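You operate a simulated robot arm through the tools that you are given. There is no shell and no other tool.

Carry out the task below with a simulated two-armed robot. There is one attempt and no reset: what you move stays moved.

TASK
Wipe up the spill on the top of the spring bench with the cream rag and put it back.

Only the result counts: the job must be done as asked and must still hold three seconds after the hand-in. Knocking over, shifting, dropping, spilling or breaking anything else fails it.

THE ROBOT
Two 7-joint arms with two-finger grippers on one trunk, on a base that moves. Base frame: it is fixed to the floor where the robot stands at the start and does not move with it; the origin is under the middle of the robot, x ahead of it, y to its left, z up. Lengths are in m, angles in rad, forces in N, time in s.
The left shoulder is at the start at [0.06, 0.123, 0.945], the right one opposite. With the tool pointing down near the work surface each hand reaches from about 0.34 to 0.8 m from the robot's upright axis, wherever it stands, measured 20 degrees to its own side. Places, roughly: cream rag [-1.75, -0.25, 0.75]. Payload 1.47 kg a hand.
The TCP of each hand is the grasp point between the finger pads, 0.016 m short of the fingertips. In the tool frame z runs along the fingers and y along their closing line. The gripper opens to 0.087 m; its body begins 0.055 m behind the TCP.
Orientation is that of the tool frame in the base frame, as [roll, pitch, yaw] about the fixed x, y, z axes, in that order (R = Rz(yaw) Ry(pitch) Rx(roll)). With the fingers straight down and closing along the base's y, the tool's x points along the base's -x, its y along +y and its z along -z.

THE INTERFACE
- The arms move only by the tool servo_tool. It takes "left_targets", "right_targets" or both (then of equal length, played together; a hand with none holds still); each is text: rows parted by semicolons, each of 7 numbers parted by spaces: the shift along the tool's x, y, z in m, then the turn, a rotation vector about the tool's x, y, z in rad, then the opening, from 0 (shut) to 1 (fully open). In form: tx ty tz rx ry rz hand; .... A call has 1 to 20 rows; each row is the pose to reach, as a shift and turn from the pose commanded when the call began, along the tool's axes at that moment. Each row takes 0.2 s and may step no farther than 0.05 m and 0.15 rad from the row before; otherwise, or with a gripper value out of range, the whole call is refused. A pose out of reach is approached as far as the arm can. The call stops where the force on the tool passes 40 N (or 10 N more than at its start, if that is more) or the arm is blocked; 0.2 s more then pass. Each finger travels about 0.153 m/s and halts on what it meets, pressing with about 28 N; the grip force reading is that of the motor and also rises with nothing between the fingers. The clock runs only during rows and for 0.2 s after the last one: add rows that repeat a pose to give the fingers time. The reply holds the time, the measured pose of the TCP, the force on the tool along the base axes, the opening and the grip force, in the units named above and with some noise, with the torque about the TCP (base axes, N m) and any sound that the robot's microphone picked up.
- Cameras (640 x 400 px; columns grow to the right, rows downward): "scene" is now at [0.0764, 0.0107, 1.514]; the picture's right is [0.14, -0.99, 0.00], its down [-0.58, -0.08, -0.81] and it looks along [0.80, 0.12, -0.58] (base axes); focal length 292 px, centre (320, 200). "left" rides on the left gripper at [0.073, -0.012, -0.09] in its tool frame; the picture's right is [0.16, 0.99, 0.00], its down [-0.72, 0.12, -0.68] and it looks along [-0.67, 0.11, 0.73] (tool axes); focal length 247 px, centre (320, 200). "right" rides on the right gripper at [0.073, 0.012, -0.09] in its tool frame; the picture's right is [-0.16, 0.99, 0.00], its down [-0.72, -0.12, -0.68] and it looks along [-0.67, -0.11, 0.73] (tool axes); focal length 247 px, centre (320, 200). There is no depth. A picture from a camera that has moved, and an enlarged one, comes with that camera's place and axes in the base frame and with its lens. The place of the scene camera against the robot may be out by one fixed shift of up to 0.025 m in any direction.
- capture(camera): a new picture of that camera. The clock stands still meanwhile.
- move_column(by): moves the trunk up (or, below 0, down) by that many m; the arms and the scene camera ride with it, the base frame stays. It gives what a move gives, with no picture.
- base_move(legs): drives the robot by 1 to 6 legs, each [ahead, left, turn to the left] in m, m and rad, along the robot's own axes; the way and the turn of a leg run together, so that a leg with both is an arc; at most 1.5 m and 3.142 rad a leg. The arms and the cameras ride along, it lands a little off, and it stops where it bumps. It gives what a move gives.
- head_to(pan, tilt): turns the head with the scene camera to pan (to the left, within 2.094 rad either way) and tilt (down, from -0.506 to 1.204), counted from straight ahead of the robot. It gives what a move gives.
- enlarge(camera, box): a new picture of the part [left, top, right, bottom] of that camera's present view, enlarged. The clock stands still meanwhile.
- sign_off(): hands the job in; it is judged then, once.

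Nothing tells you exact positions but the pictures and the camera data. Unless the task says otherwise, let go and move clear before handing in.

The tools are called after "Call:" as name(argument=value, ...) on one line, values as JSON. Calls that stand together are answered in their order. servo_tool: Moves the arms, as the interface text tells. Its arguments: {"type":"object","properties":{"left_targets":{"type":"string"},"right_targets":{"type":"string"}},"required":[]} The other tools are called the same way: move_column (by) moves the trunk up or down; base_move (legs) drives the base; head_to (pan, tilt) turns the head that bears the scene camera; capture (camera) takes a picture; enlarge (camera, box) takes an enlarged picture of a part of a camera's view; sign_off () hands the job in.

At the start:

```text
clock: 0.0
left_tool_pos: [0.5338, 0.2648, 1.0355]
left_tool_rot: [-3.141, 0.001, 3.141]
left_wrist_force: [-0.9, -0.2, -0.7]
left_torque: [0.01, 0.02, 0.04]
left_gripper_width: 0.087
left_gripper_force: 0.0
right_tool_pos: [0.5027, -0.254, 1.0314]
right_tool_rot: [3.14, -0.001, 3.14]
right_wrist_force: [-0.7, -0.4, -0.4]
right_torque: [0.01, -0.01, -0.01]
right_gripper_width: 0.0871
right_gripper_force: 0.1
trunk travel left (down, up): [-0.1, 0.13]
robot x, y, heading: [-0.0003, -0.0023, 0.0]
head pan, tilt (commanded): [0.145, 0.623]
```

scene: 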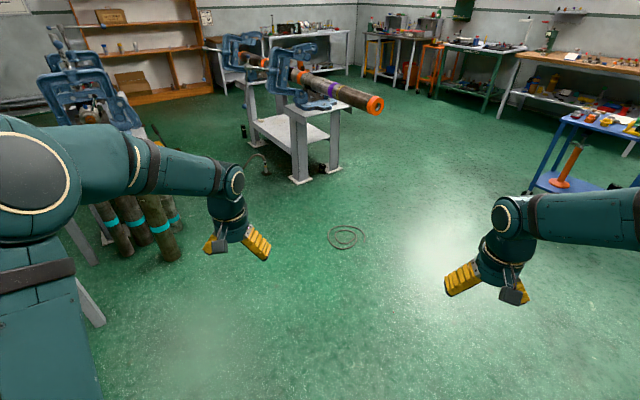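
right: 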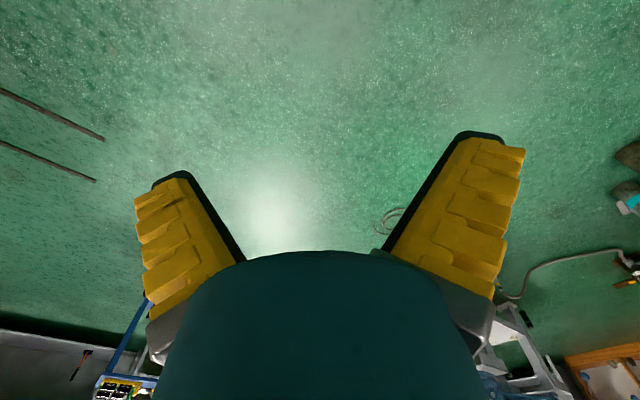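
left: 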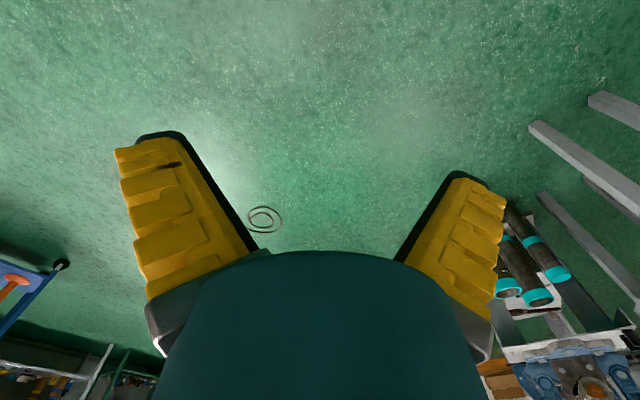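

The room ahead is a workshop with an open floor; the cream rag is said to be behind the robot at about [-1.75, -0.25, 0.75]. I'll pan the head to look around behind on both sides before moving.

Call:
head_to(pan=2.09, tilt=0.5)

```text
clock: 1.9
left_tool_pos: [0.5336, 0.2632, 1.035]
left_tool_rot: [3.142, 0.0, 3.141]
left_wrist_force: [-0.1, 0.4, 0.3]
left_torque: [0.02, 0.02, -0.01]
left_gripper_width: 0.0867
left_gripper_force: 0.2
right_tool_pos: [0.5012, -0.2542, 1.0304]
right_tool_rot: [3.141, -0.001, 3.142]
right_wrist_force: [1.0, 0.1, 0.4]
right_torque: [0.01, 0.0, 0.03]
right_gripper_width: 0.0869
right_gripper_force: 0.0
trunk travel left (down, up): [-0.1, 0.13]
robot x, y, heading: [0.0002, -0.0028, 0.001]
head pan, tilt (commanded): [2.089, 0.499]
```

The head is now panned left and back; I'll take a picture to see what stands there.

Call:
capture(camera="scene")

```text
taken
camera scene: at [-0.0554, 0.0771, 1.5251], right [0.87, 0.49, 0.0], down [0.24, -0.42, -0.88], along [-0.43, 0.76, -0.48], focal length 292 px, centre (320, 200)
```

scene: 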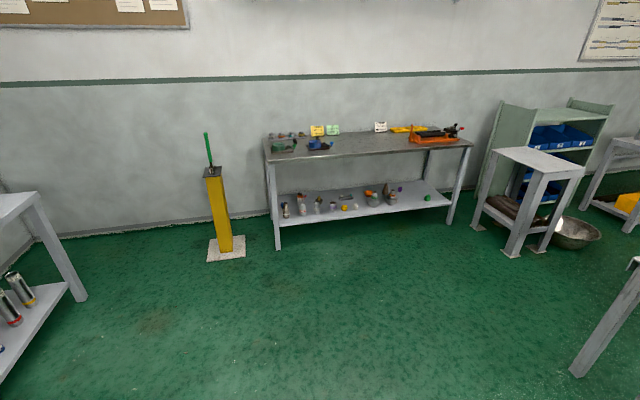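

To the left is a wall with a bench and a stand; a table edge at the picture's left lies toward -x. I'll look over the right side too.

Call:
head_to(pan=-2.09, tilt=0.5)

Call:
capture(camera="scene")

```text
clock: 5.3
left_tool_pos: [0.5339, 0.2654, 1.0349]
left_tool_rot: [3.141, 0.001, -3.141]
left_wrist_force: [0.5, 0.3, -0.8]
left_torque: [-0.02, 0.0, -0.02]
left_gripper_width: 0.087
left_gripper_force: 0.1
right_tool_pos: [0.5025, -0.2532, 1.0305]
right_tool_rot: [-3.141, 0.001, -3.14]
right_wrist_force: [0.4, 0.3, 0.5]
right_torque: [-0.02, 0.0, 0.03]
right_gripper_width: 0.0869
right_gripper_force: 0.1
trunk travel left (down, up): [-0.1, 0.13]
robot x, y, heading: [0.0009, 0.0004, -0.001]
head pan, tilt (commanded): [-2.089, 0.499]
```

```text
taken
camera scene: at [-0.0555, -0.081, 1.5251], right [-0.87, 0.5, 0.0], down [0.24, 0.42, -0.88], along [-0.43, -0.76, -0.48], focal length 292 px, centre (320, 200)
```

scene: 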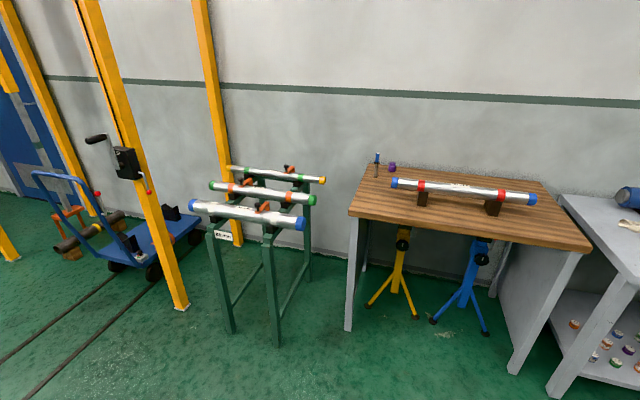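

The cream rag seems to lie on the grey bench at the right edge of the view (behind the robot, near x ≈ -1.7). There is more than a metre of free floor all round, so I'll turn the robot about in place and look at the bench directly.

Call:
base_move(legs=[[0, 0, -1.57], [0, 0, -1.57]])

Call:
head_to(pan=0, tilt=0.5)

Call:
capture(camera="scene")

```text
clock: 13.3
left_tool_pos: [-0.5326, -0.2665, 1.0357]
left_tool_rot: [3.141, 0.0, 0.003]
left_wrist_force: [-0.9, 0.2, 0.1]
left_torque: [-0.01, -0.01, -0.02]
left_gripper_width: 0.087
left_gripper_force: 0.0
right_tool_pos: [-0.5013, 0.2523, 1.0302]
right_tool_rot: [-3.141, -0.001, 0.003]
right_wrist_force: [-0.1, -0.6, 0.4]
right_torque: [0.03, -0.02, 0.02]
right_gripper_width: 0.0871
right_gripper_force: 0.1
trunk travel left (down, up): [-0.1, 0.13]
robot x, y, heading: [-0.0021, 0.0024, -3.141]
head pan, tilt (commanded): [-2.089, 0.499]
```

```text
clock: 15.3
left_tool_pos: [-0.5344, -0.2666, 1.0353]
left_tool_rot: [-3.14, 0.0, 0.001]
left_wrist_force: [0.6, 0.9, 0.2]
left_torque: [-0.01, 0.01, 0.0]
left_gripper_width: 0.087
left_gripper_force: 0.2
right_tool_pos: [-0.5026, 0.2524, 1.0301]
right_tool_rot: [-3.141, 0.001, 0.002]
right_wrist_force: [-0.9, 0.3, -0.6]
right_torque: [0.01, 0.0, 0.02]
right_gripper_width: 0.0869
right_gripper_force: 0.0
trunk travel left (down, up): [-0.1, 0.13]
robot x, y, heading: [0.001, -0.002, -3.138]
head pan, tilt (commanded): [0.0, 0.499]
```

```text
taken
camera scene: at [-0.1214, -0.0023, 1.5251], right [0.0, 1.0, 0.0], down [0.48, 0.0, -0.88], along [-0.88, 0.0, -0.48], focal length 292 px, centre (320, 200)
```

scene: 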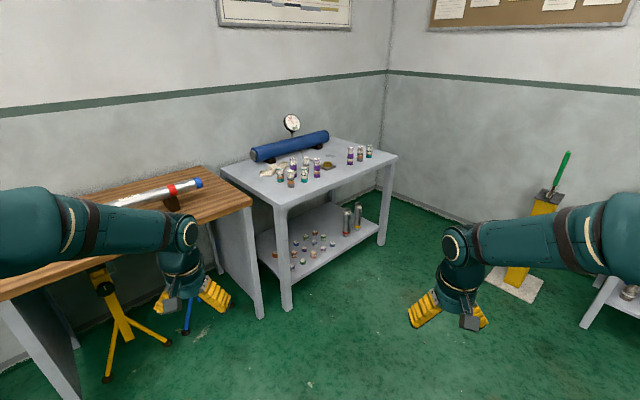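

Call:
enlarge(camera="scene", box=[210, 100, 410, 225])

```text
3.20 times, centred on (310, 162) of scene
camera zoom: at [-0.1214, -0.0023, 1.5251], right [0.0, 1.0, 0.0], down [0.48, 0.0, -0.88], along [-0.88, 0.0, -0.48], focal length 936 px, centre (352, 320)
```

zoom: 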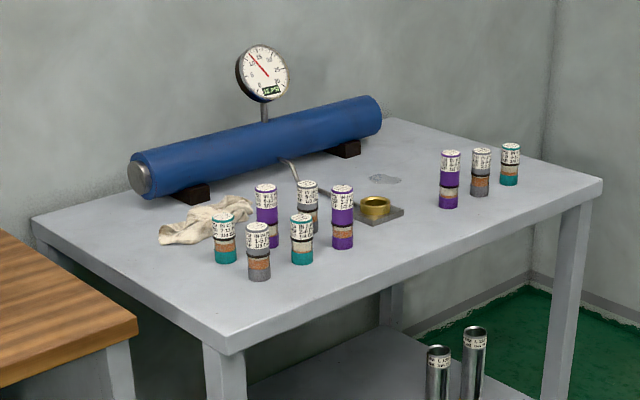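

The bench is turned about 45°, with its long front edge running from about [-1.42, -0.20] to [-2.2, 0.59], top at z ≈ 0.75. The rag lies between the blue cylinder and a group of canisters, and a speckled dark patch (likely the spill) lies behind the brass pot. I'll drive round to face the front edge squarely, at a distance, to look closer.

Call:
base_move(legs=[[0, 0, 0.783], [0, -1.26, 0], [0.35, 0, 0]])

Call:
head_to(pan=0, tilt=0.6)

Call:
capture(camera="scene")

```text
clock: 30.5
left_tool_pos: [-1.3306, 0.1002, 1.0341]
left_tool_rot: [3.141, 0.0, 0.764]
left_wrist_force: [-0.8, -0.2, -0.5]
left_torque: [0.03, 0.0, 0.05]
left_gripper_width: 0.0873
left_gripper_force: 0.1
right_tool_pos: [-1.6654, 0.4969, 1.0306]
right_tool_rot: [-3.141, 0.002, 0.764]
right_wrist_force: [0.5, 0.0, -0.4]
right_torque: [-0.03, -0.03, 0.01]
right_gripper_width: 0.0869
right_gripper_force: 0.0
trunk travel left (down, up): [-0.1, 0.13]
robot x, y, heading: [-1.1273, 0.6582, -2.377]
head pan, tilt (commanded): [0.0, 0.499]
```

```text
clock: 31.1
left_tool_pos: [-1.3302, 0.1014, 1.0346]
left_tool_rot: [-3.141, -0.002, 0.764]
left_wrist_force: [0.1, -0.6, -0.1]
left_torque: [-0.02, -0.01, -0.01]
left_gripper_width: 0.087
left_gripper_force: 0.1
right_tool_pos: [-1.6658, 0.498, 1.0322]
right_tool_rot: [3.141, 0.0, 0.766]
right_wrist_force: [0.1, 0.7, 0.6]
right_torque: [0.0, -0.01, -0.02]
right_gripper_width: 0.087
right_gripper_force: 0.0
trunk travel left (down, up): [-0.1, 0.13]
robot x, y, heading: [-1.124, 0.6614, -2.378]
head pan, tilt (commanded): [0.0, 0.6]
```

```text
taken
camera scene: at [-1.2182, 0.592, 1.5161], right [-0.69, 0.72, 0.0], down [0.41, 0.39, -0.83], along [-0.6, -0.57, -0.56], focal length 292 px, centre (320, 200)
```

scene: 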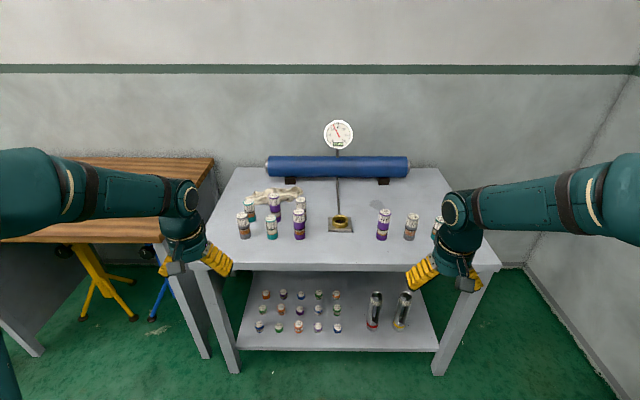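

Call:
enlarge(camera="scene", box=[200, 110, 460, 272])

Call:
enlarge(camera="scene", box=[225, 160, 345, 235])

Call:
enlarge(camera="scene", box=[325, 170, 445, 245])

```text
2.46 times, centred on (330, 191) of scene
camera zoom: at [-1.2182, 0.592, 1.5161], right [-0.69, 0.72, 0.0], down [0.41, 0.39, -0.83], along [-0.6, -0.57, -0.56], focal length 720 px, centre (295, 222)
```

zoom: 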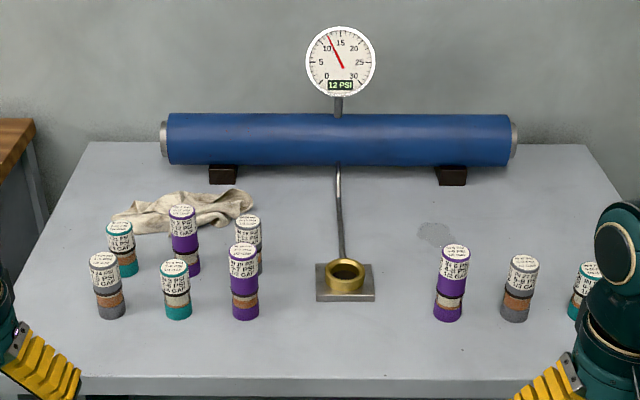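

```text
5.33 times, centred on (285, 198) of scene
camera zoom: at [-1.2182, 0.592, 1.5161], right [-0.69, 0.72, 0.0], down [0.41, 0.39, -0.83], along [-0.6, -0.57, -0.56], focal length 1560 px, centre (507, 213)
```

zoom: 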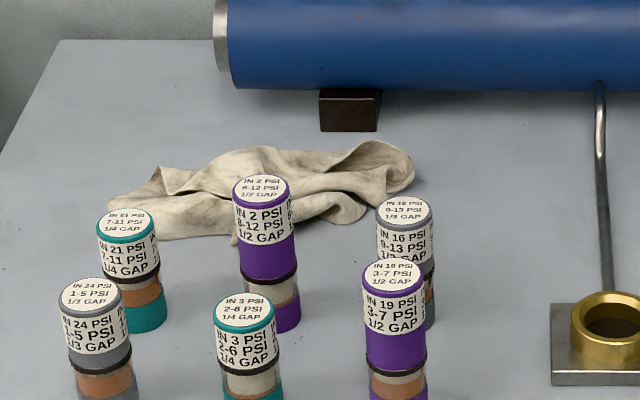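

```text
5.33 times, centred on (385, 208) of scene
camera zoom: at [-1.2182, 0.592, 1.5161], right [-0.69, 0.72, 0.0], down [0.41, 0.39, -0.83], along [-0.6, -0.57, -0.56], focal length 1560 px, centre (-27, 160)
```

zoom: 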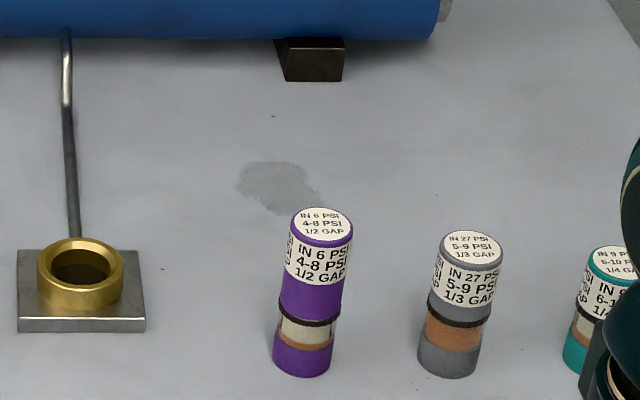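

The spill is a thin grey damp patch on the right half of the bench (about 1.2 m ahead, 0.26 m right of the robot), and the rag is behind the left canister group (about 1.27 m ahead, 0.2 m left). Before moving closer, I'll look down to see how far the robot's base sticks out in front.

Call:
head_to(pan=0, tilt=1.2)

Call:
capture(camera="scene")

Call:
capture(camera="right")

Call:
capture(camera="left")

```text
clock: 32.1
left_tool_pos: [-1.3294, 0.1016, 1.0356]
left_tool_rot: [-3.14, 0.0, 0.765]
left_wrist_force: [-0.3, 0.4, 0.1]
left_torque: [-0.02, 0.01, -0.04]
left_gripper_width: 0.087
left_gripper_force: 0.1
right_tool_pos: [-1.6639, 0.4977, 1.0318]
right_tool_rot: [3.141, -0.002, 0.764]
right_wrist_force: [1.0, 0.3, 0.2]
right_torque: [0.0, 0.02, -0.02]
right_gripper_width: 0.0871
right_gripper_force: 0.1
trunk travel left (down, up): [-0.1, 0.13]
robot x, y, heading: [-1.1293, 0.6632, -2.375]
head pan, tilt (commanded): [0.0, 1.201]
```

```text
taken
camera scene: at [-1.195, 0.6143, 1.4715], right [-0.69, 0.72, 0.0], down [0.67, 0.65, -0.36], along [-0.26, -0.25, -0.93], focal length 292 px, centre (320, 200)
```

scene: 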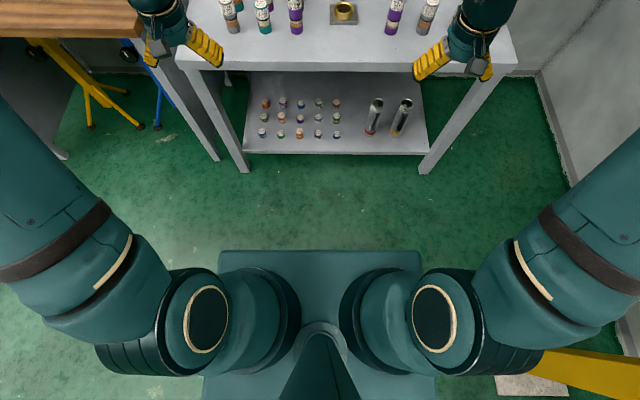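

```text
taken
camera right: at [-1.6048, 0.5402, 1.1207], right [0.57, -0.82, 0.0], down [-0.6, -0.42, 0.68], along [-0.56, -0.39, -0.73], focal length 247 px, centre (320, 200)
```

right: 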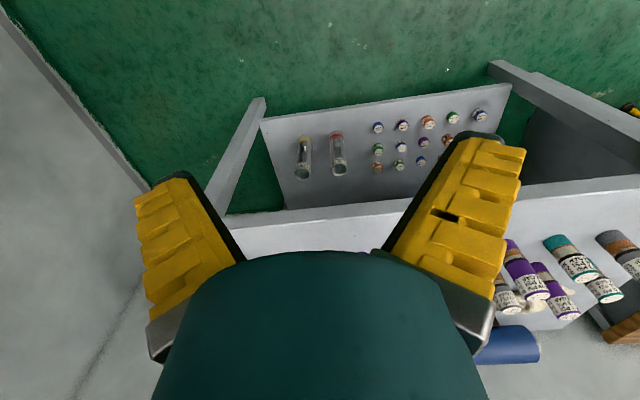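

```text
taken
camera left: at [-1.2855, 0.1607, 1.124], right [0.8, -0.6, 0.0], down [-0.44, -0.58, 0.68], along [-0.41, -0.54, -0.73], focal length 247 px, centre (320, 200)
```

left: 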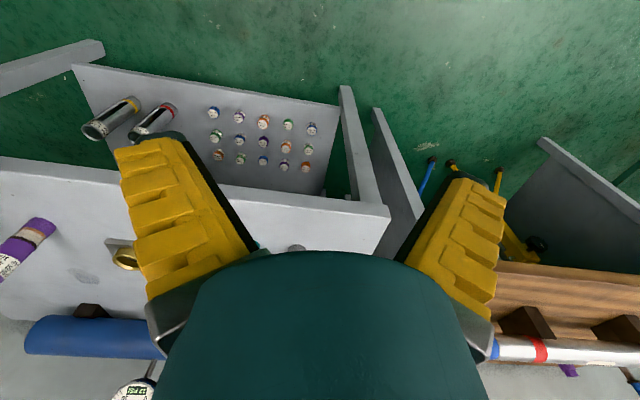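

The base front shows as a teal box below; its height is unclear, so I'll raise the column a bit and use the parallax to work out how far it sticks out.

Call:
enlarge(camera="scene", box=[160, 160, 480, 360])

Call:
move_column(by=0.12)

Call:
capture(camera="scene")

Call:
enlarge(camera="scene", box=[160, 160, 480, 360])

```text
2.00 times, centred on (320, 260) of scene
camera zoom: at [-1.195, 0.6143, 1.4715], right [-0.69, 0.72, 0.0], down [0.67, 0.65, -0.36], along [-0.26, -0.25, -0.93], focal length 585 px, centre (320, 80)
```

zoom: 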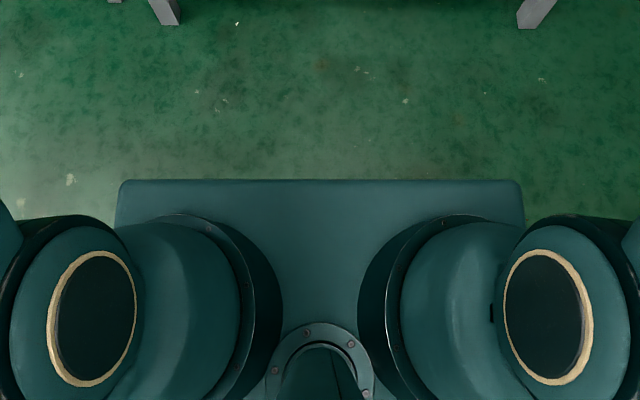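

```text
clock: 33.6
left_tool_pos: [-1.3299, 0.1013, 1.1547]
left_tool_rot: [-3.141, 0.002, 0.765]
left_wrist_force: [0.7, 0.0, 0.7]
left_torque: [-0.02, -0.03, 0.03]
left_gripper_width: 0.0868
left_gripper_force: 0.1
right_tool_pos: [-1.6648, 0.4966, 1.1508]
right_tool_rot: [3.142, 0.0, 0.764]
right_wrist_force: [0.9, -0.9, -0.8]
right_torque: [0.02, -0.02, -0.01]
right_gripper_width: 0.087
right_gripper_force: 0.0
trunk travel left (down, up): [-0.22, 0.01]
robot x, y, heading: [-1.126, 0.6638, -2.376]
head pan, tilt (commanded): [0.0, 1.201]
```

```text
taken
camera scene: at [-1.1951, 0.6142, 1.5913], right [-0.69, 0.72, 0.0], down [0.67, 0.65, -0.36], along [-0.26, -0.25, -0.93], focal length 292 px, centre (320, 200)
```

scene: 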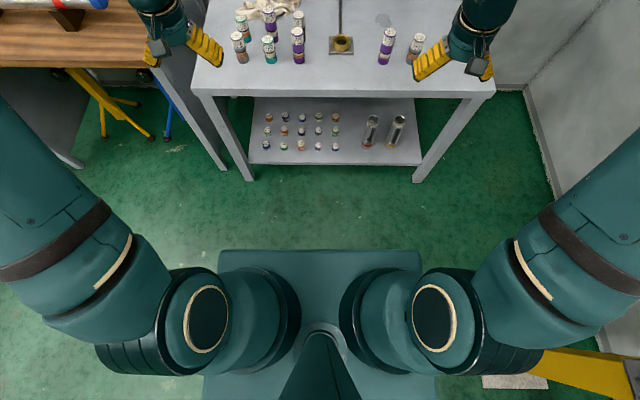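

```text
2.00 times, centred on (320, 260) of scene
camera zoom: at [-1.1951, 0.6142, 1.5913], right [-0.69, 0.72, 0.0], down [0.67, 0.65, -0.36], along [-0.26, -0.25, -0.93], focal length 585 px, centre (320, 80)
```

zoom: 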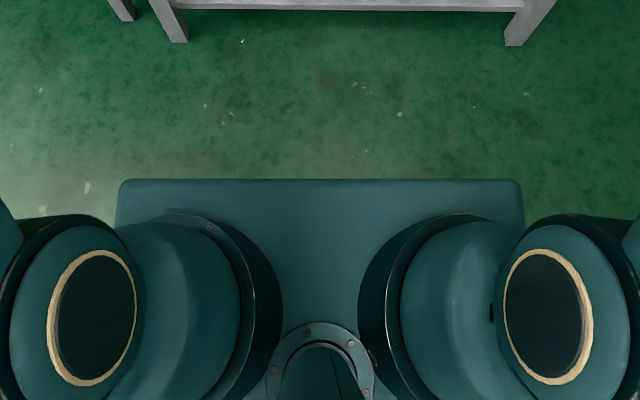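

The teal box is the torso (it rides with the column), so its front is only about 0.18 m out. To learn the base's footprint I'll look down to the side and rear.

Call:
head_to(pan=2.09, tilt=1.2)

Call:
capture(camera="scene")

```text
clock: 35.6
left_tool_pos: [-1.3273, 0.1026, 1.1553]
left_tool_rot: [-3.141, -0.001, 0.764]
left_wrist_force: [0.1, 0.1, 0.4]
left_torque: [0.04, 0.0, -0.01]
left_gripper_width: 0.087
left_gripper_force: 0.1
right_tool_pos: [-1.6653, 0.4958, 1.151]
right_tool_rot: [3.141, 0.002, 0.764]
right_wrist_force: [0.3, -0.5, 0.2]
right_torque: [0.03, -0.02, 0.01]
right_gripper_width: 0.0872
right_gripper_force: 0.0
trunk travel left (down, up): [-0.22, 0.01]
robot x, y, heading: [-1.1251, 0.6668, -2.373]
head pan, tilt (commanded): [2.089, 1.201]
```

```text
taken
camera scene: at [-1.101, 0.6372, 1.5914], right [-0.28, -0.96, 0.0], down [-0.89, 0.26, -0.36], along [0.35, -0.1, -0.93], focal length 292 px, centre (320, 200)
```

scene: 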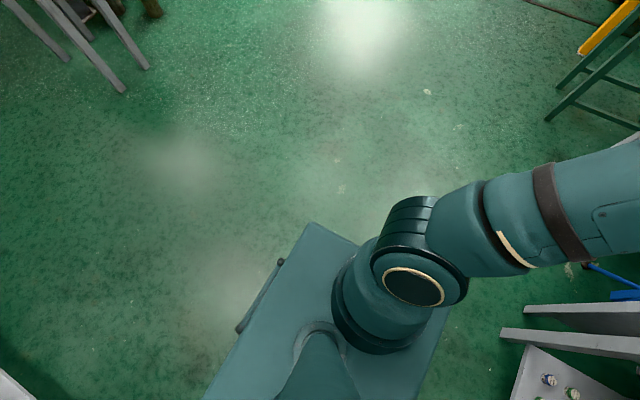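

The base appears to stay within the torso's footprint (no more than about 0.3 m). The robot is square to the bench with its front edge about 0.84 m ahead; I'll drive forward 0.40 m with the hands high and then look from closer.

Call:
base_move(legs=[[0.4, -0.05, 0]])

Call:
head_to(pan=0, tilt=0.9)

Call:
capture(camera="scene")

Call:
capture(camera="left")

Call:
capture(camera="right")

```text
clock: 38.1
left_tool_pos: [-1.6522, -0.1364, 1.1536]
left_tool_rot: [3.141, -0.001, 0.76]
left_wrist_force: [-0.1, 0.9, -0.8]
left_torque: [0.01, -0.01, 0.01]
left_gripper_width: 0.0868
left_gripper_force: 0.0
right_tool_pos: [-1.9874, 0.2603, 1.1505]
right_tool_rot: [3.141, 0.001, 0.762]
right_wrist_force: [-0.1, -0.2, 1.1]
right_torque: [0.05, -0.04, 0.02]
right_gripper_width: 0.0871
right_gripper_force: 0.1
trunk travel left (down, up): [-0.22, 0.01]
robot x, y, heading: [-1.4535, 0.4228, -2.381]
head pan, tilt (commanded): [2.089, 1.201]
```

```text
clock: 40.1
left_tool_pos: [-1.6525, -0.1373, 1.1532]
left_tool_rot: [-3.141, 0.0, 0.761]
left_wrist_force: [0.1, -0.1, 0.4]
left_torque: [0.01, -0.02, 0.01]
left_gripper_width: 0.087
left_gripper_force: 0.1
right_tool_pos: [-1.9872, 0.2621, 1.1522]
right_tool_rot: [3.14, -0.001, 0.76]
right_wrist_force: [-0.2, 0.2, 0.7]
right_torque: [0.01, 0.03, -0.03]
right_gripper_width: 0.0871
right_gripper_force: 0.1
trunk travel left (down, up): [-0.22, 0.01]
robot x, y, heading: [-1.4488, 0.4252, -2.385]
head pan, tilt (commanded): [0.0, 0.901]
```

```text
taken
camera scene: at [-1.5303, 0.3628, 1.6112], right [-0.69, 0.72, 0.0], down [0.57, 0.54, -0.62], along [-0.45, -0.43, -0.78], focal length 292 px, centre (320, 200)
```

scene: 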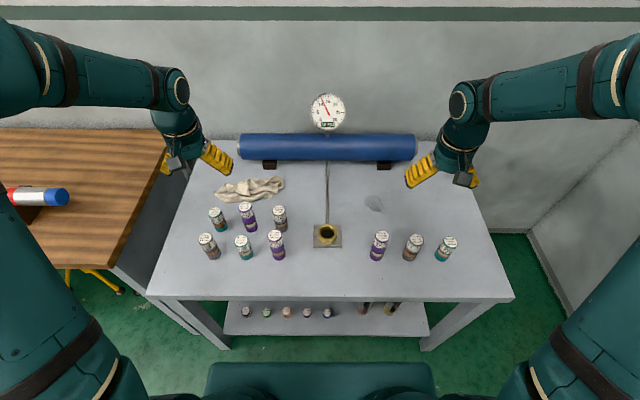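

```text
taken
camera left: at [-1.6086, -0.0769, 1.244], right [0.8, -0.61, 0.0], down [-0.44, -0.58, 0.68], along [-0.41, -0.54, -0.73], focal length 247 px, centre (320, 200)
```

left: 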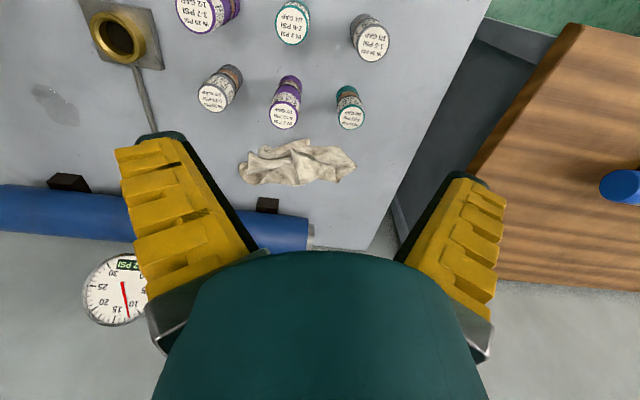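

```text
taken
camera right: at [-1.9264, 0.3039, 1.2407], right [0.57, -0.82, 0.0], down [-0.6, -0.42, 0.68], along [-0.56, -0.39, -0.73], focal length 247 px, centre (320, 200)
```

right: 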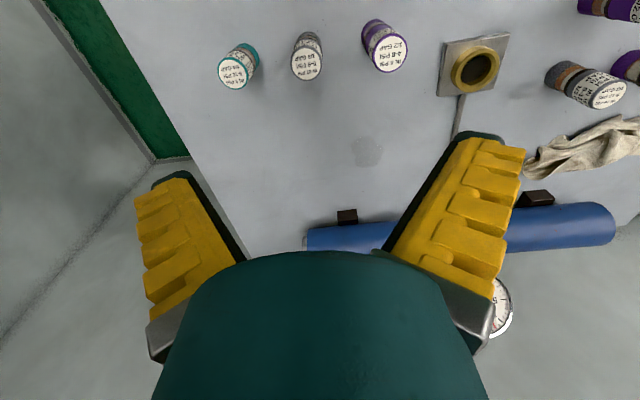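

From the two wrist views I triangulate the bench top at z ≈ 0.80, the spill at about [-2.10, 0.07], and the rag centred near [-1.83, -0.285], with about 0.25 m between canisters and the blue cylinder. The rag is just at the limit of the left hand's reach, so I'll creep 0.08 m further ahead.

Call:
base_move(legs=[[0.08, 0, 0]])

Call:
capture(camera="scene")

Call:
capture(camera="left")

```text
clock: 41.2
left_tool_pos: [-1.7142, -0.1919, 1.1531]
left_tool_rot: [3.141, 0.001, 0.758]
left_wrist_force: [0.3, 0.5, -0.7]
left_torque: [0.0, 0.02, 0.02]
left_gripper_width: 0.0871
left_gripper_force: 0.1
right_tool_pos: [-2.0469, 0.2072, 1.1492]
right_tool_rot: [-3.141, 0.0, 0.758]
right_wrist_force: [-0.1, 0.4, -0.8]
right_torque: [-0.02, -0.02, 0.01]
right_gripper_width: 0.0871
right_gripper_force: 0.1
trunk travel left (down, up): [-0.22, 0.01]
robot x, y, heading: [-1.5043, 0.3689, -2.382]
head pan, tilt (commanded): [0.0, 0.901]
```

```text
taken
camera scene: at [-1.5899, 0.3066, 1.6112], right [-0.69, 0.73, 0.0], down [0.57, 0.54, -0.62], along [-0.45, -0.43, -0.78], focal length 292 px, centre (320, 200)
```

scene: 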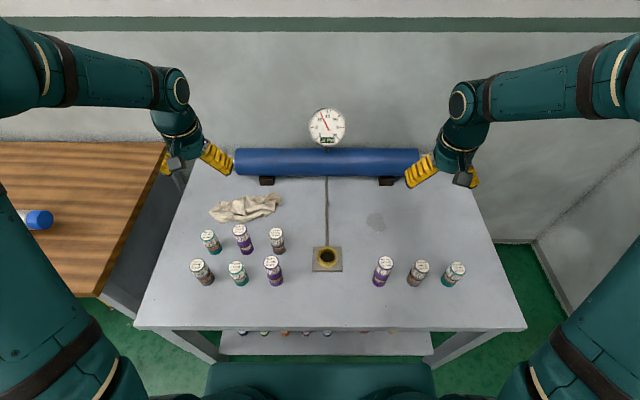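

```text
taken
camera left: at [-1.669, -0.1326, 1.2437], right [0.79, -0.61, 0.0], down [-0.45, -0.58, 0.68], along [-0.41, -0.54, -0.73], focal length 247 px, centre (320, 200)
```

left: 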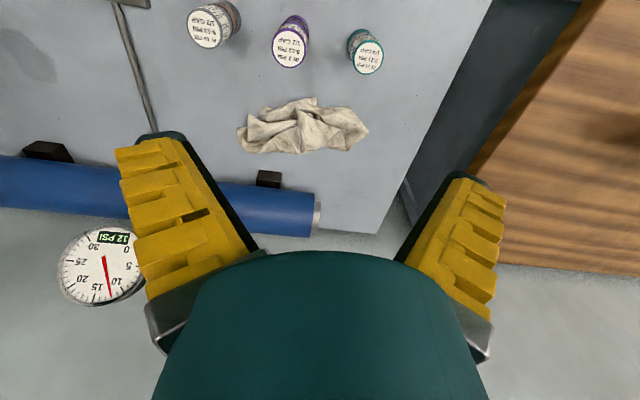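

The base moved without bumping. Let me enlarge the rag and the spill for shape.

Call:
enlarge(camera="left", box=[200, 60, 400, 185])

Call:
enlarge(camera="scene", box=[310, 170, 470, 270])

Call:
enlarge(camera="scene", box=[180, 170, 340, 270])

Call:
capture(camera="right")

```text
3.20 times, centred on (300, 122) of left
camera zoom: at [-1.669, -0.1326, 1.2437], right [0.79, -0.61, 0.0], down [-0.45, -0.58, 0.68], along [-0.41, -0.54, -0.73], focal length 790 px, centre (384, 448)
```

zoom: 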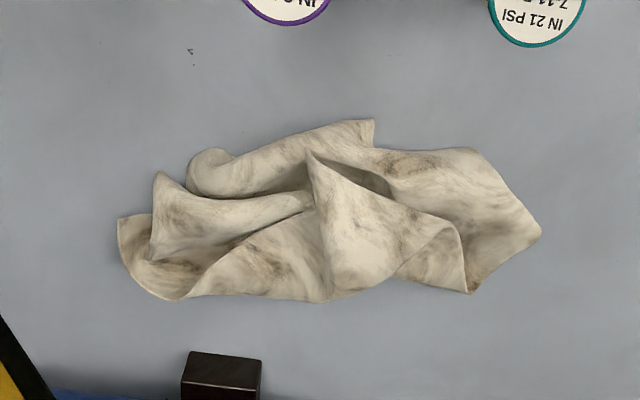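

```text
4.00 times, centred on (390, 220) of scene
camera zoom: at [-1.5899, 0.3066, 1.6112], right [-0.69, 0.73, 0.0], down [0.57, 0.54, -0.62], along [-0.45, -0.43, -0.78], focal length 1170 px, centre (40, 120)
```

zoom: 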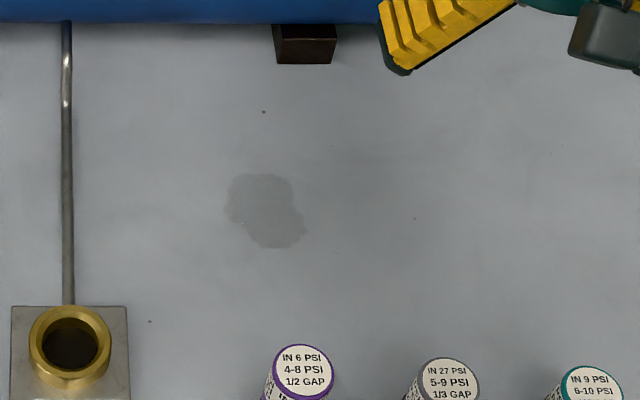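

```text
4.00 times, centred on (260, 220) of scene
camera zoom: at [-1.5899, 0.3066, 1.6112], right [-0.69, 0.73, 0.0], down [0.57, 0.54, -0.62], along [-0.45, -0.43, -0.78], focal length 1170 px, centre (560, 120)
```

zoom: 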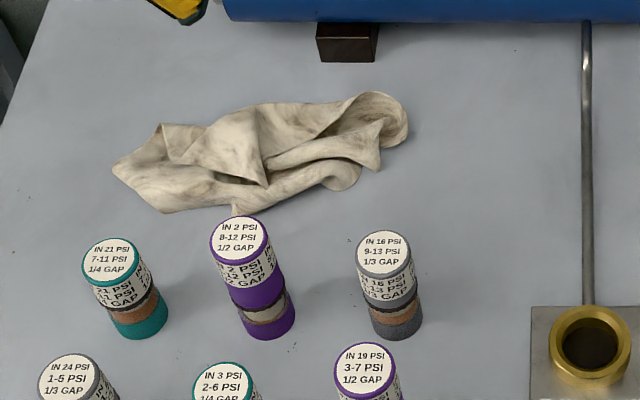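

```text
taken
camera right: at [-1.9858, 0.249, 1.2404], right [0.56, -0.83, 0.0], down [-0.61, -0.41, 0.68], along [-0.56, -0.38, -0.73], focal length 247 px, centre (320, 200)
```

right: 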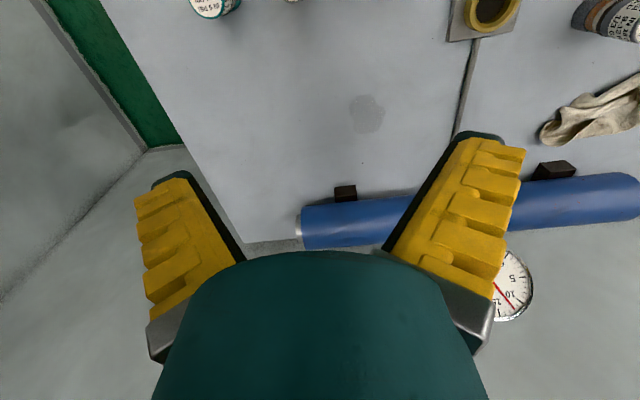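

The spill centre is confirmed at about [-2.098, 0.070] (roughly 7–8 cm across). I'll bring the left hand over the rag centre at about [-1.823, -0.284], still above the canister tops, and look at the folds from close.

Call:
servo_tool(left_targets="-0.045 -0.003 0 0 0 0 1; -0.09 -0.006 0 0 0 0 1; -0.12 -0.008 0.03 0 0 0 1; -0.142 -0.008 0.07 0 0 0 1; -0.142 -0.008 0.11 0 0 0 1; -0.142 -0.008 0.15 0 0 0 1; -0.142 -0.008 0.15 0 0 0 1")

Call:
capture(camera="left")

Call:
capture(camera="scene")

```text
clock: 42.8
left_tool_pos: [-1.8218, -0.2847, 1.0042]
left_tool_rot: [3.141, 0.001, 0.758]
left_wrist_force: [0.4, 0.5, -0.7]
left_torque: [0.01, 0.01, 0.02]
left_gripper_width: 0.0871
left_gripper_force: 0.1
right_tool_pos: [-2.0454, 0.2085, 1.1514]
right_tool_rot: [3.141, -0.002, 0.756]
right_wrist_force: [1.1, 0.1, -0.4]
right_torque: [0.0, 0.0, 0.01]
right_gripper_width: 0.0868
right_gripper_force: 0.0
trunk travel left (down, up): [-0.22, 0.01]
robot x, y, heading: [-1.5057, 0.37, -2.383]
head pan, tilt (commanded): [0.0, 0.901]
```

```text
taken
camera left: at [-1.7774, -0.2246, 1.0935], right [0.79, -0.61, 0.0], down [-0.45, -0.58, 0.68], along [-0.41, -0.54, -0.73], focal length 247 px, centre (320, 200)
```

left: 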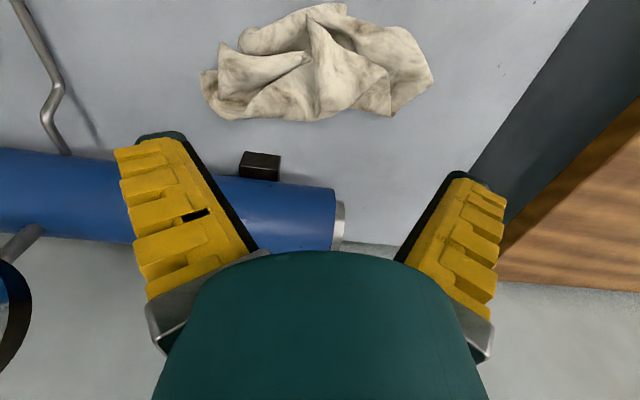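

```text
taken
camera scene: at [-1.5884, 0.3082, 1.6113], right [-0.69, 0.73, 0.0], down [0.57, 0.54, -0.62], along [-0.45, -0.43, -0.78], focal length 292 px, centre (320, 200)
```

scene: 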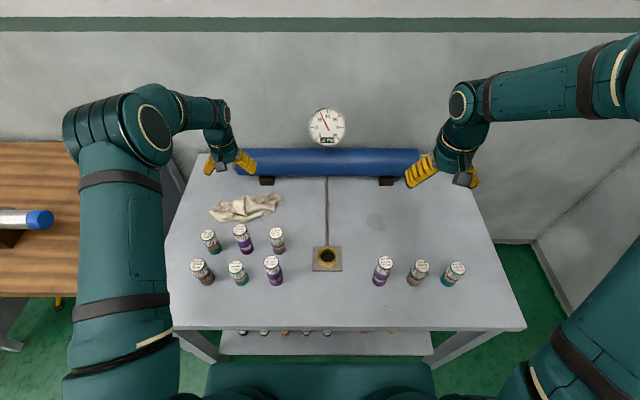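

The hand is right over the rag centre (the rag appears where a point straight below the TCP should). I'll enlarge for detail of the folds.

Call:
enlarge(camera="left", box=[190, 0, 450, 162])

```text
2.46 times, centred on (320, 81) of left
camera zoom: at [-1.7774, -0.2246, 1.0935], right [0.79, -0.61, 0.0], down [-0.45, -0.58, 0.68], along [-0.41, -0.54, -0.73], focal length 608 px, centre (320, 493)
```

zoom: 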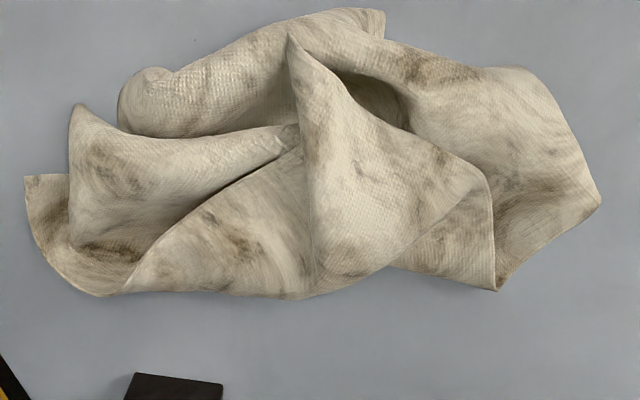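

I'll shift 1.5 cm forward (to keep the wrist camera housing clear of the canisters behind it) and descend to just above the rag with the fingers open.

Call:
servo_tool(left_targets="-0.015 0 0.04 0 0 0 1; -0.015 0 0.08 0 0 0 1; -0.015 0 0.11 0 0 0 1; -0.015 0 0.135 0 0 0 1; -0.015 0 0.135 0 0 0 1")

Call:
capture(camera="left")

Call:
capture(camera="scene")

```text
clock: 44.0
left_tool_pos: [-1.8336, -0.2928, 0.869]
left_tool_rot: [-3.141, -0.001, 0.758]
left_wrist_force: [0.6, 0.5, 0.1]
left_torque: [-0.01, 0.0, 0.03]
left_gripper_width: 0.0867
left_gripper_force: 0.0
right_tool_pos: [-2.0457, 0.2075, 1.1507]
right_tool_rot: [-3.141, 0.0, 0.757]
right_wrist_force: [0.5, 0.1, 1.0]
right_torque: [0.02, -0.01, 0.01]
right_gripper_width: 0.0871
right_gripper_force: 0.1
trunk travel left (down, up): [-0.22, 0.01]
robot x, y, heading: [-1.5075, 0.3651, -2.383]
head pan, tilt (commanded): [0.0, 0.901]
```

```text
taken
camera left: at [-1.7894, -0.2331, 0.958], right [0.79, -0.61, 0.0], down [-0.45, -0.58, 0.68], along [-0.41, -0.54, -0.73], focal length 247 px, centre (320, 200)
```

left: 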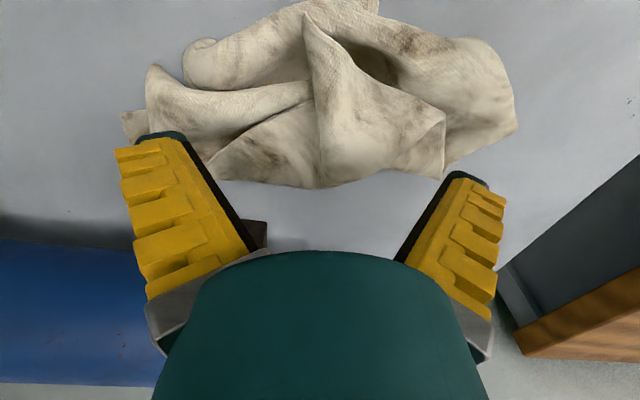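

```text
taken
camera scene: at [-1.5889, 0.3076, 1.6113], right [-0.69, 0.73, 0.0], down [0.57, 0.54, -0.62], along [-0.45, -0.43, -0.78], focal length 292 px, centre (320, 200)
```

scene: 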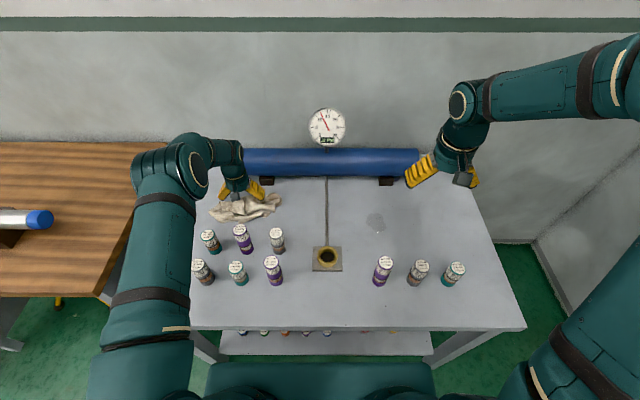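

The hand is centred over the rag's middle ridge. I'll descend slowly in small steps until the fingertips are just above the bench surface.

Call:
servo_tool(left_targets="0 0 0.01 0 0 0 1; 0 0 0.02 0 0 0 1; 0 0 0.03 0 0 0 1; 0 0 0.038 0 0 0 1; 0 0 0.044 0 0 0 1; 0 0 0.044 0 0 0 1")

Call:
capture(camera="left")

```text
clock: 45.4
left_tool_pos: [-1.8318, -0.2921, 0.825]
left_tool_rot: [-3.141, 0.001, 0.76]
left_wrist_force: [-0.1, 0.4, 0.3]
left_torque: [0.0, 0.0, -0.03]
left_gripper_width: 0.0872
left_gripper_force: 0.1
right_tool_pos: [-2.0457, 0.2078, 1.1517]
right_tool_rot: [3.141, 0.0, 0.757]
right_wrist_force: [0.1, -0.1, -0.5]
right_torque: [0.03, -0.01, -0.02]
right_gripper_width: 0.0872
right_gripper_force: 0.0
trunk travel left (down, up): [-0.22, 0.01]
robot x, y, heading: [-1.5095, 0.3709, -2.382]
head pan, tilt (commanded): [0.0, 0.901]
```

```text
taken
camera left: at [-1.7879, -0.234, 0.9145], right [0.79, -0.61, 0.0], down [-0.45, -0.58, 0.68], along [-0.41, -0.54, -0.73], focal length 247 px, centre (320, 200)
```

left: 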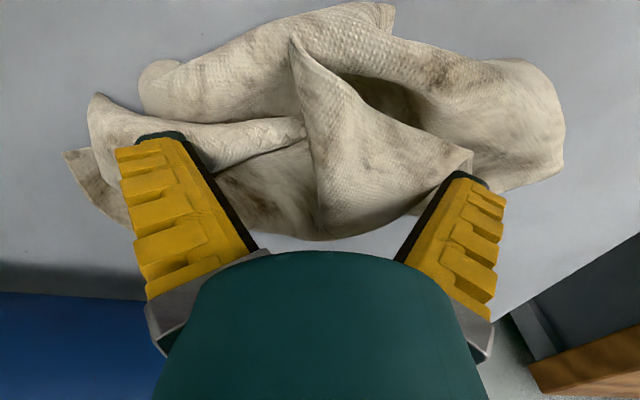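

No contact yet at TCP z 0.825. I'll lower a few millimetres more, watching the force.

Call:
servo_tool(left_targets="0 0 0.003 0 0 0 1; 0 0 0.006 0 0 0 1; 0 0 0.008 0 0 0 1; 0 0 0.008 0 0 0 1")

```text
clock: 46.4
left_tool_pos: [-1.8323, -0.2943, 0.8181]
left_tool_rot: [-3.14, -0.001, 0.76]
left_wrist_force: [-0.3, 0.9, 1.2]
left_torque: [-0.01, 0.0, -0.02]
left_gripper_width: 0.0869
left_gripper_force: 0.0
right_tool_pos: [-2.0448, 0.2063, 1.1517]
right_tool_rot: [-3.141, 0.0, 0.756]
right_wrist_force: [0.2, -0.5, 0.2]
right_torque: [0.0, -0.02, 0.0]
right_gripper_width: 0.087
right_gripper_force: 0.1
trunk travel left (down, up): [-0.22, 0.01]
robot x, y, heading: [-1.5098, 0.367, -2.387]
head pan, tilt (commanded): [0.0, 0.901]
```

Fingertips are now just above the surface, with the cloth ridge between them. Closing the gripper.

Call:
servo_tool(left_targets="0 0 0 0 0 0 0.5; 0 0 0 0 0 0 0; 0 0 0 0 0 0 0; 0 0 0 0 0 0 0; 0 0 0 0 0 0 0")

Call:
capture(camera="left")

Call:
enlarge(camera="scene", box=[160, 140, 320, 240])

```text
clock: 47.6
left_tool_pos: [-1.8328, -0.2949, 0.8184]
left_tool_rot: [-3.141, -0.001, 0.761]
left_wrist_force: [-0.5, -0.3, 3.6]
left_torque: [0.04, -0.03, -0.03]
left_gripper_width: 0.0003
left_gripper_force: 27.4
right_tool_pos: [-2.0462, 0.2067, 1.1515]
right_tool_rot: [-3.14, -0.001, 0.759]
right_wrist_force: [-0.1, 0.5, -0.6]
right_torque: [-0.01, 0.0, 0.0]
right_gripper_width: 0.0869
right_gripper_force: 0.1
trunk travel left (down, up): [-0.22, 0.01]
robot x, y, heading: [-1.5078, 0.3676, -2.386]
head pan, tilt (commanded): [0.0, 0.901]
```

```text
taken
camera left: at [-1.7883, -0.2344, 0.9072], right [0.79, -0.61, 0.0], down [-0.45, -0.58, 0.68], along [-0.41, -0.54, -0.73], focal length 247 px, centre (320, 200)
```

left: 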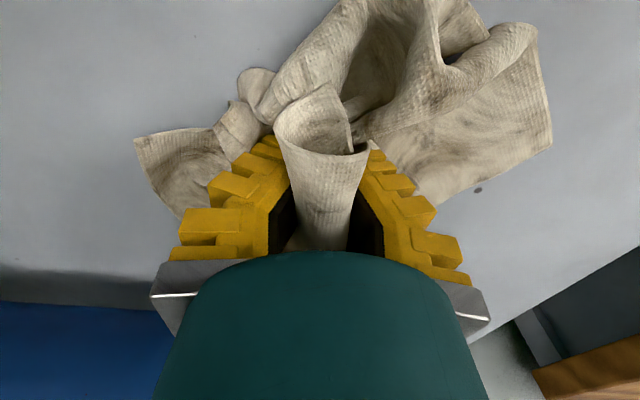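

```text
4.00 times, centred on (240, 190) of scene
camera zoom: at [-1.5889, 0.3078, 1.6113], right [-0.69, 0.73, 0.0], down [0.57, 0.54, -0.62], along [-0.45, -0.43, -0.78], focal length 1170 px, centre (640, 240)
```

zoom: 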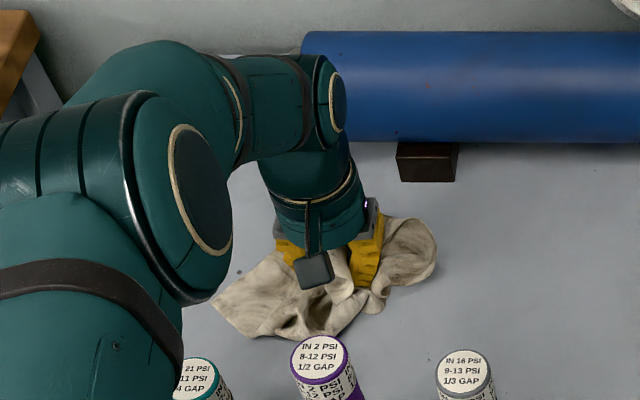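

The rag is a soft cloth and the fold is pinched between the fingers. I'll lift slowly straight up and check that it is held.

Call:
servo_tool(left_targets="0 0 -0.01 0 0 0 0; 0 0 -0.025 0 0 0 0; 0 0 -0.045 0 0 0 0; 0 0 -0.065 0 0 0 0; 0 0 -0.085 0 0 0 0; 0 0 -0.105 0 0 0 0; 0 0 -0.125 0 0 0 0; 0 0 -0.145 0 0 0 0; 0 0 -0.145 0 0 0 0")

Call:
capture(camera="left")

Call:
capture(camera="scene")

Call:
capture(camera="right")

```text
clock: 49.6
left_tool_pos: [-1.8318, -0.2943, 0.9642]
left_tool_rot: [3.141, -0.001, 0.757]
left_wrist_force: [0.4, 0.7, -0.5]
left_torque: [-0.02, 0.0, -0.02]
left_gripper_width: 0.0
left_gripper_force: 27.6
right_tool_pos: [-2.046, 0.2083, 1.1508]
right_tool_rot: [3.141, -0.001, 0.759]
right_wrist_force: [0.1, -0.1, 0.2]
right_torque: [0.0, -0.01, 0.02]
right_gripper_width: 0.0869
right_gripper_force: 0.0
trunk travel left (down, up): [-0.22, 0.01]
robot x, y, heading: [-1.5063, 0.3698, -2.38]
head pan, tilt (commanded): [0.0, 0.901]
```

```text
taken
camera left: at [-1.7881, -0.2354, 1.0536], right [0.79, -0.61, 0.0], down [-0.45, -0.58, 0.68], along [-0.41, -0.54, -0.73], focal length 247 px, centre (320, 200)
```

left: 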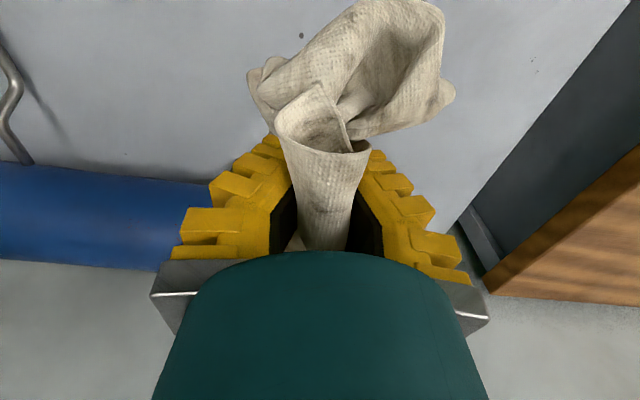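

```text
taken
camera scene: at [-1.5893, 0.3071, 1.6112], right [-0.69, 0.73, 0.0], down [0.57, 0.54, -0.62], along [-0.45, -0.43, -0.78], focal length 292 px, centre (320, 200)
```

scene: 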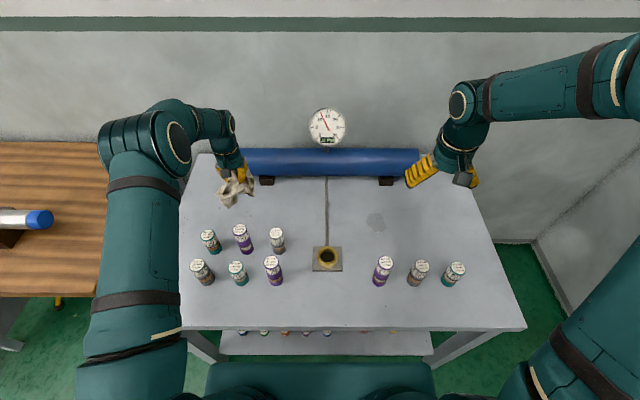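

```text
taken
camera right: at [-1.9854, 0.2493, 1.2406], right [0.56, -0.83, 0.0], down [-0.6, -0.41, 0.68], along [-0.56, -0.38, -0.73], focal length 247 px, centre (320, 200)
```

right: 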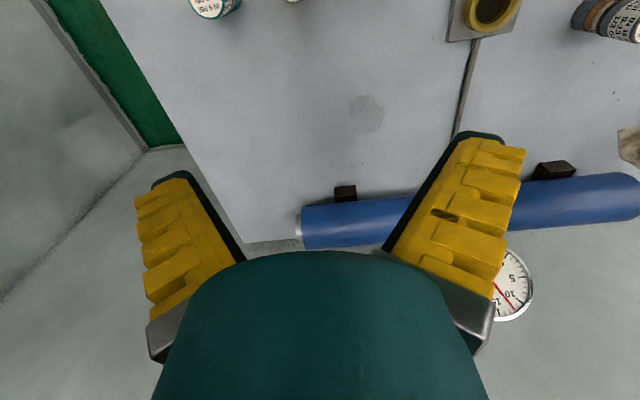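

The rag is held and hangs clear. I'll lift it higher (above canisters, tube and cylinder), then slide the base 0.35 m to the right so that the spill comes into the left hand's comfortable zone.

Call:
servo_tool(left_targets="0 0 -0.03 0 0 0 0; 0 0 -0.06 0 0 0 0; 0 0 -0.09 0 0 0 0; 0.01 0 -0.12 0 0 0 0; 0.03 0 -0.15 0 0 0 0; 0.05 0 -0.18 0 0 0 0; 0.05 0 -0.18 0 0 0 0")

Call:
capture(camera="scene")

Call:
capture(camera="left")

```text
clock: 51.2
left_tool_pos: [-1.7939, -0.2568, 1.1427]
left_tool_rot: [3.141, -0.004, 0.759]
left_wrist_force: [0.4, -0.2, -1.4]
left_torque: [0.0, -0.02, 0.01]
left_gripper_width: 0.0
left_gripper_force: 28.0
right_tool_pos: [-2.0463, 0.2068, 1.151]
right_tool_rot: [-3.142, 0.001, 0.758]
right_wrist_force: [-1.0, 0.3, -0.4]
right_torque: [0.04, 0.01, 0.02]
right_gripper_width: 0.087
right_gripper_force: 0.1
trunk travel left (down, up): [-0.22, 0.01]
robot x, y, heading: [-1.5072, 0.3667, -2.383]
head pan, tilt (commanded): [0.0, 0.901]
```

```text
taken
camera scene: at [-1.5898, 0.3066, 1.6111], right [-0.69, 0.73, 0.0], down [0.57, 0.54, -0.62], along [-0.45, -0.43, -0.78], focal length 292 px, centre (320, 200)
```

scene: 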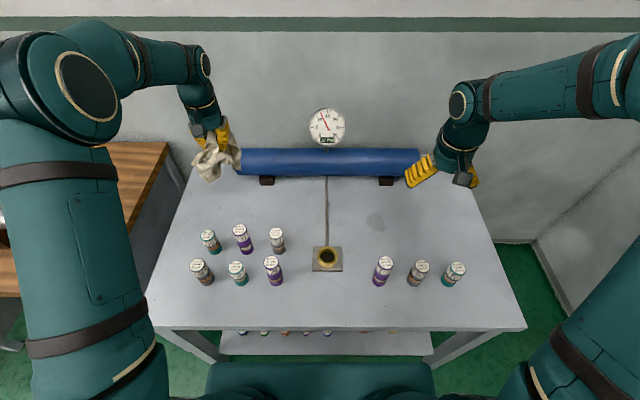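

```text
taken
camera left: at [-1.7505, -0.1983, 1.2317], right [0.79, -0.61, 0.0], down [-0.45, -0.58, 0.68], along [-0.41, -0.54, -0.73], focal length 247 px, centre (320, 200)
```

left: 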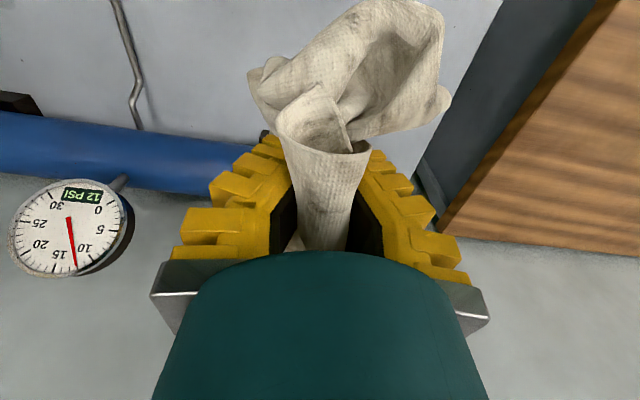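

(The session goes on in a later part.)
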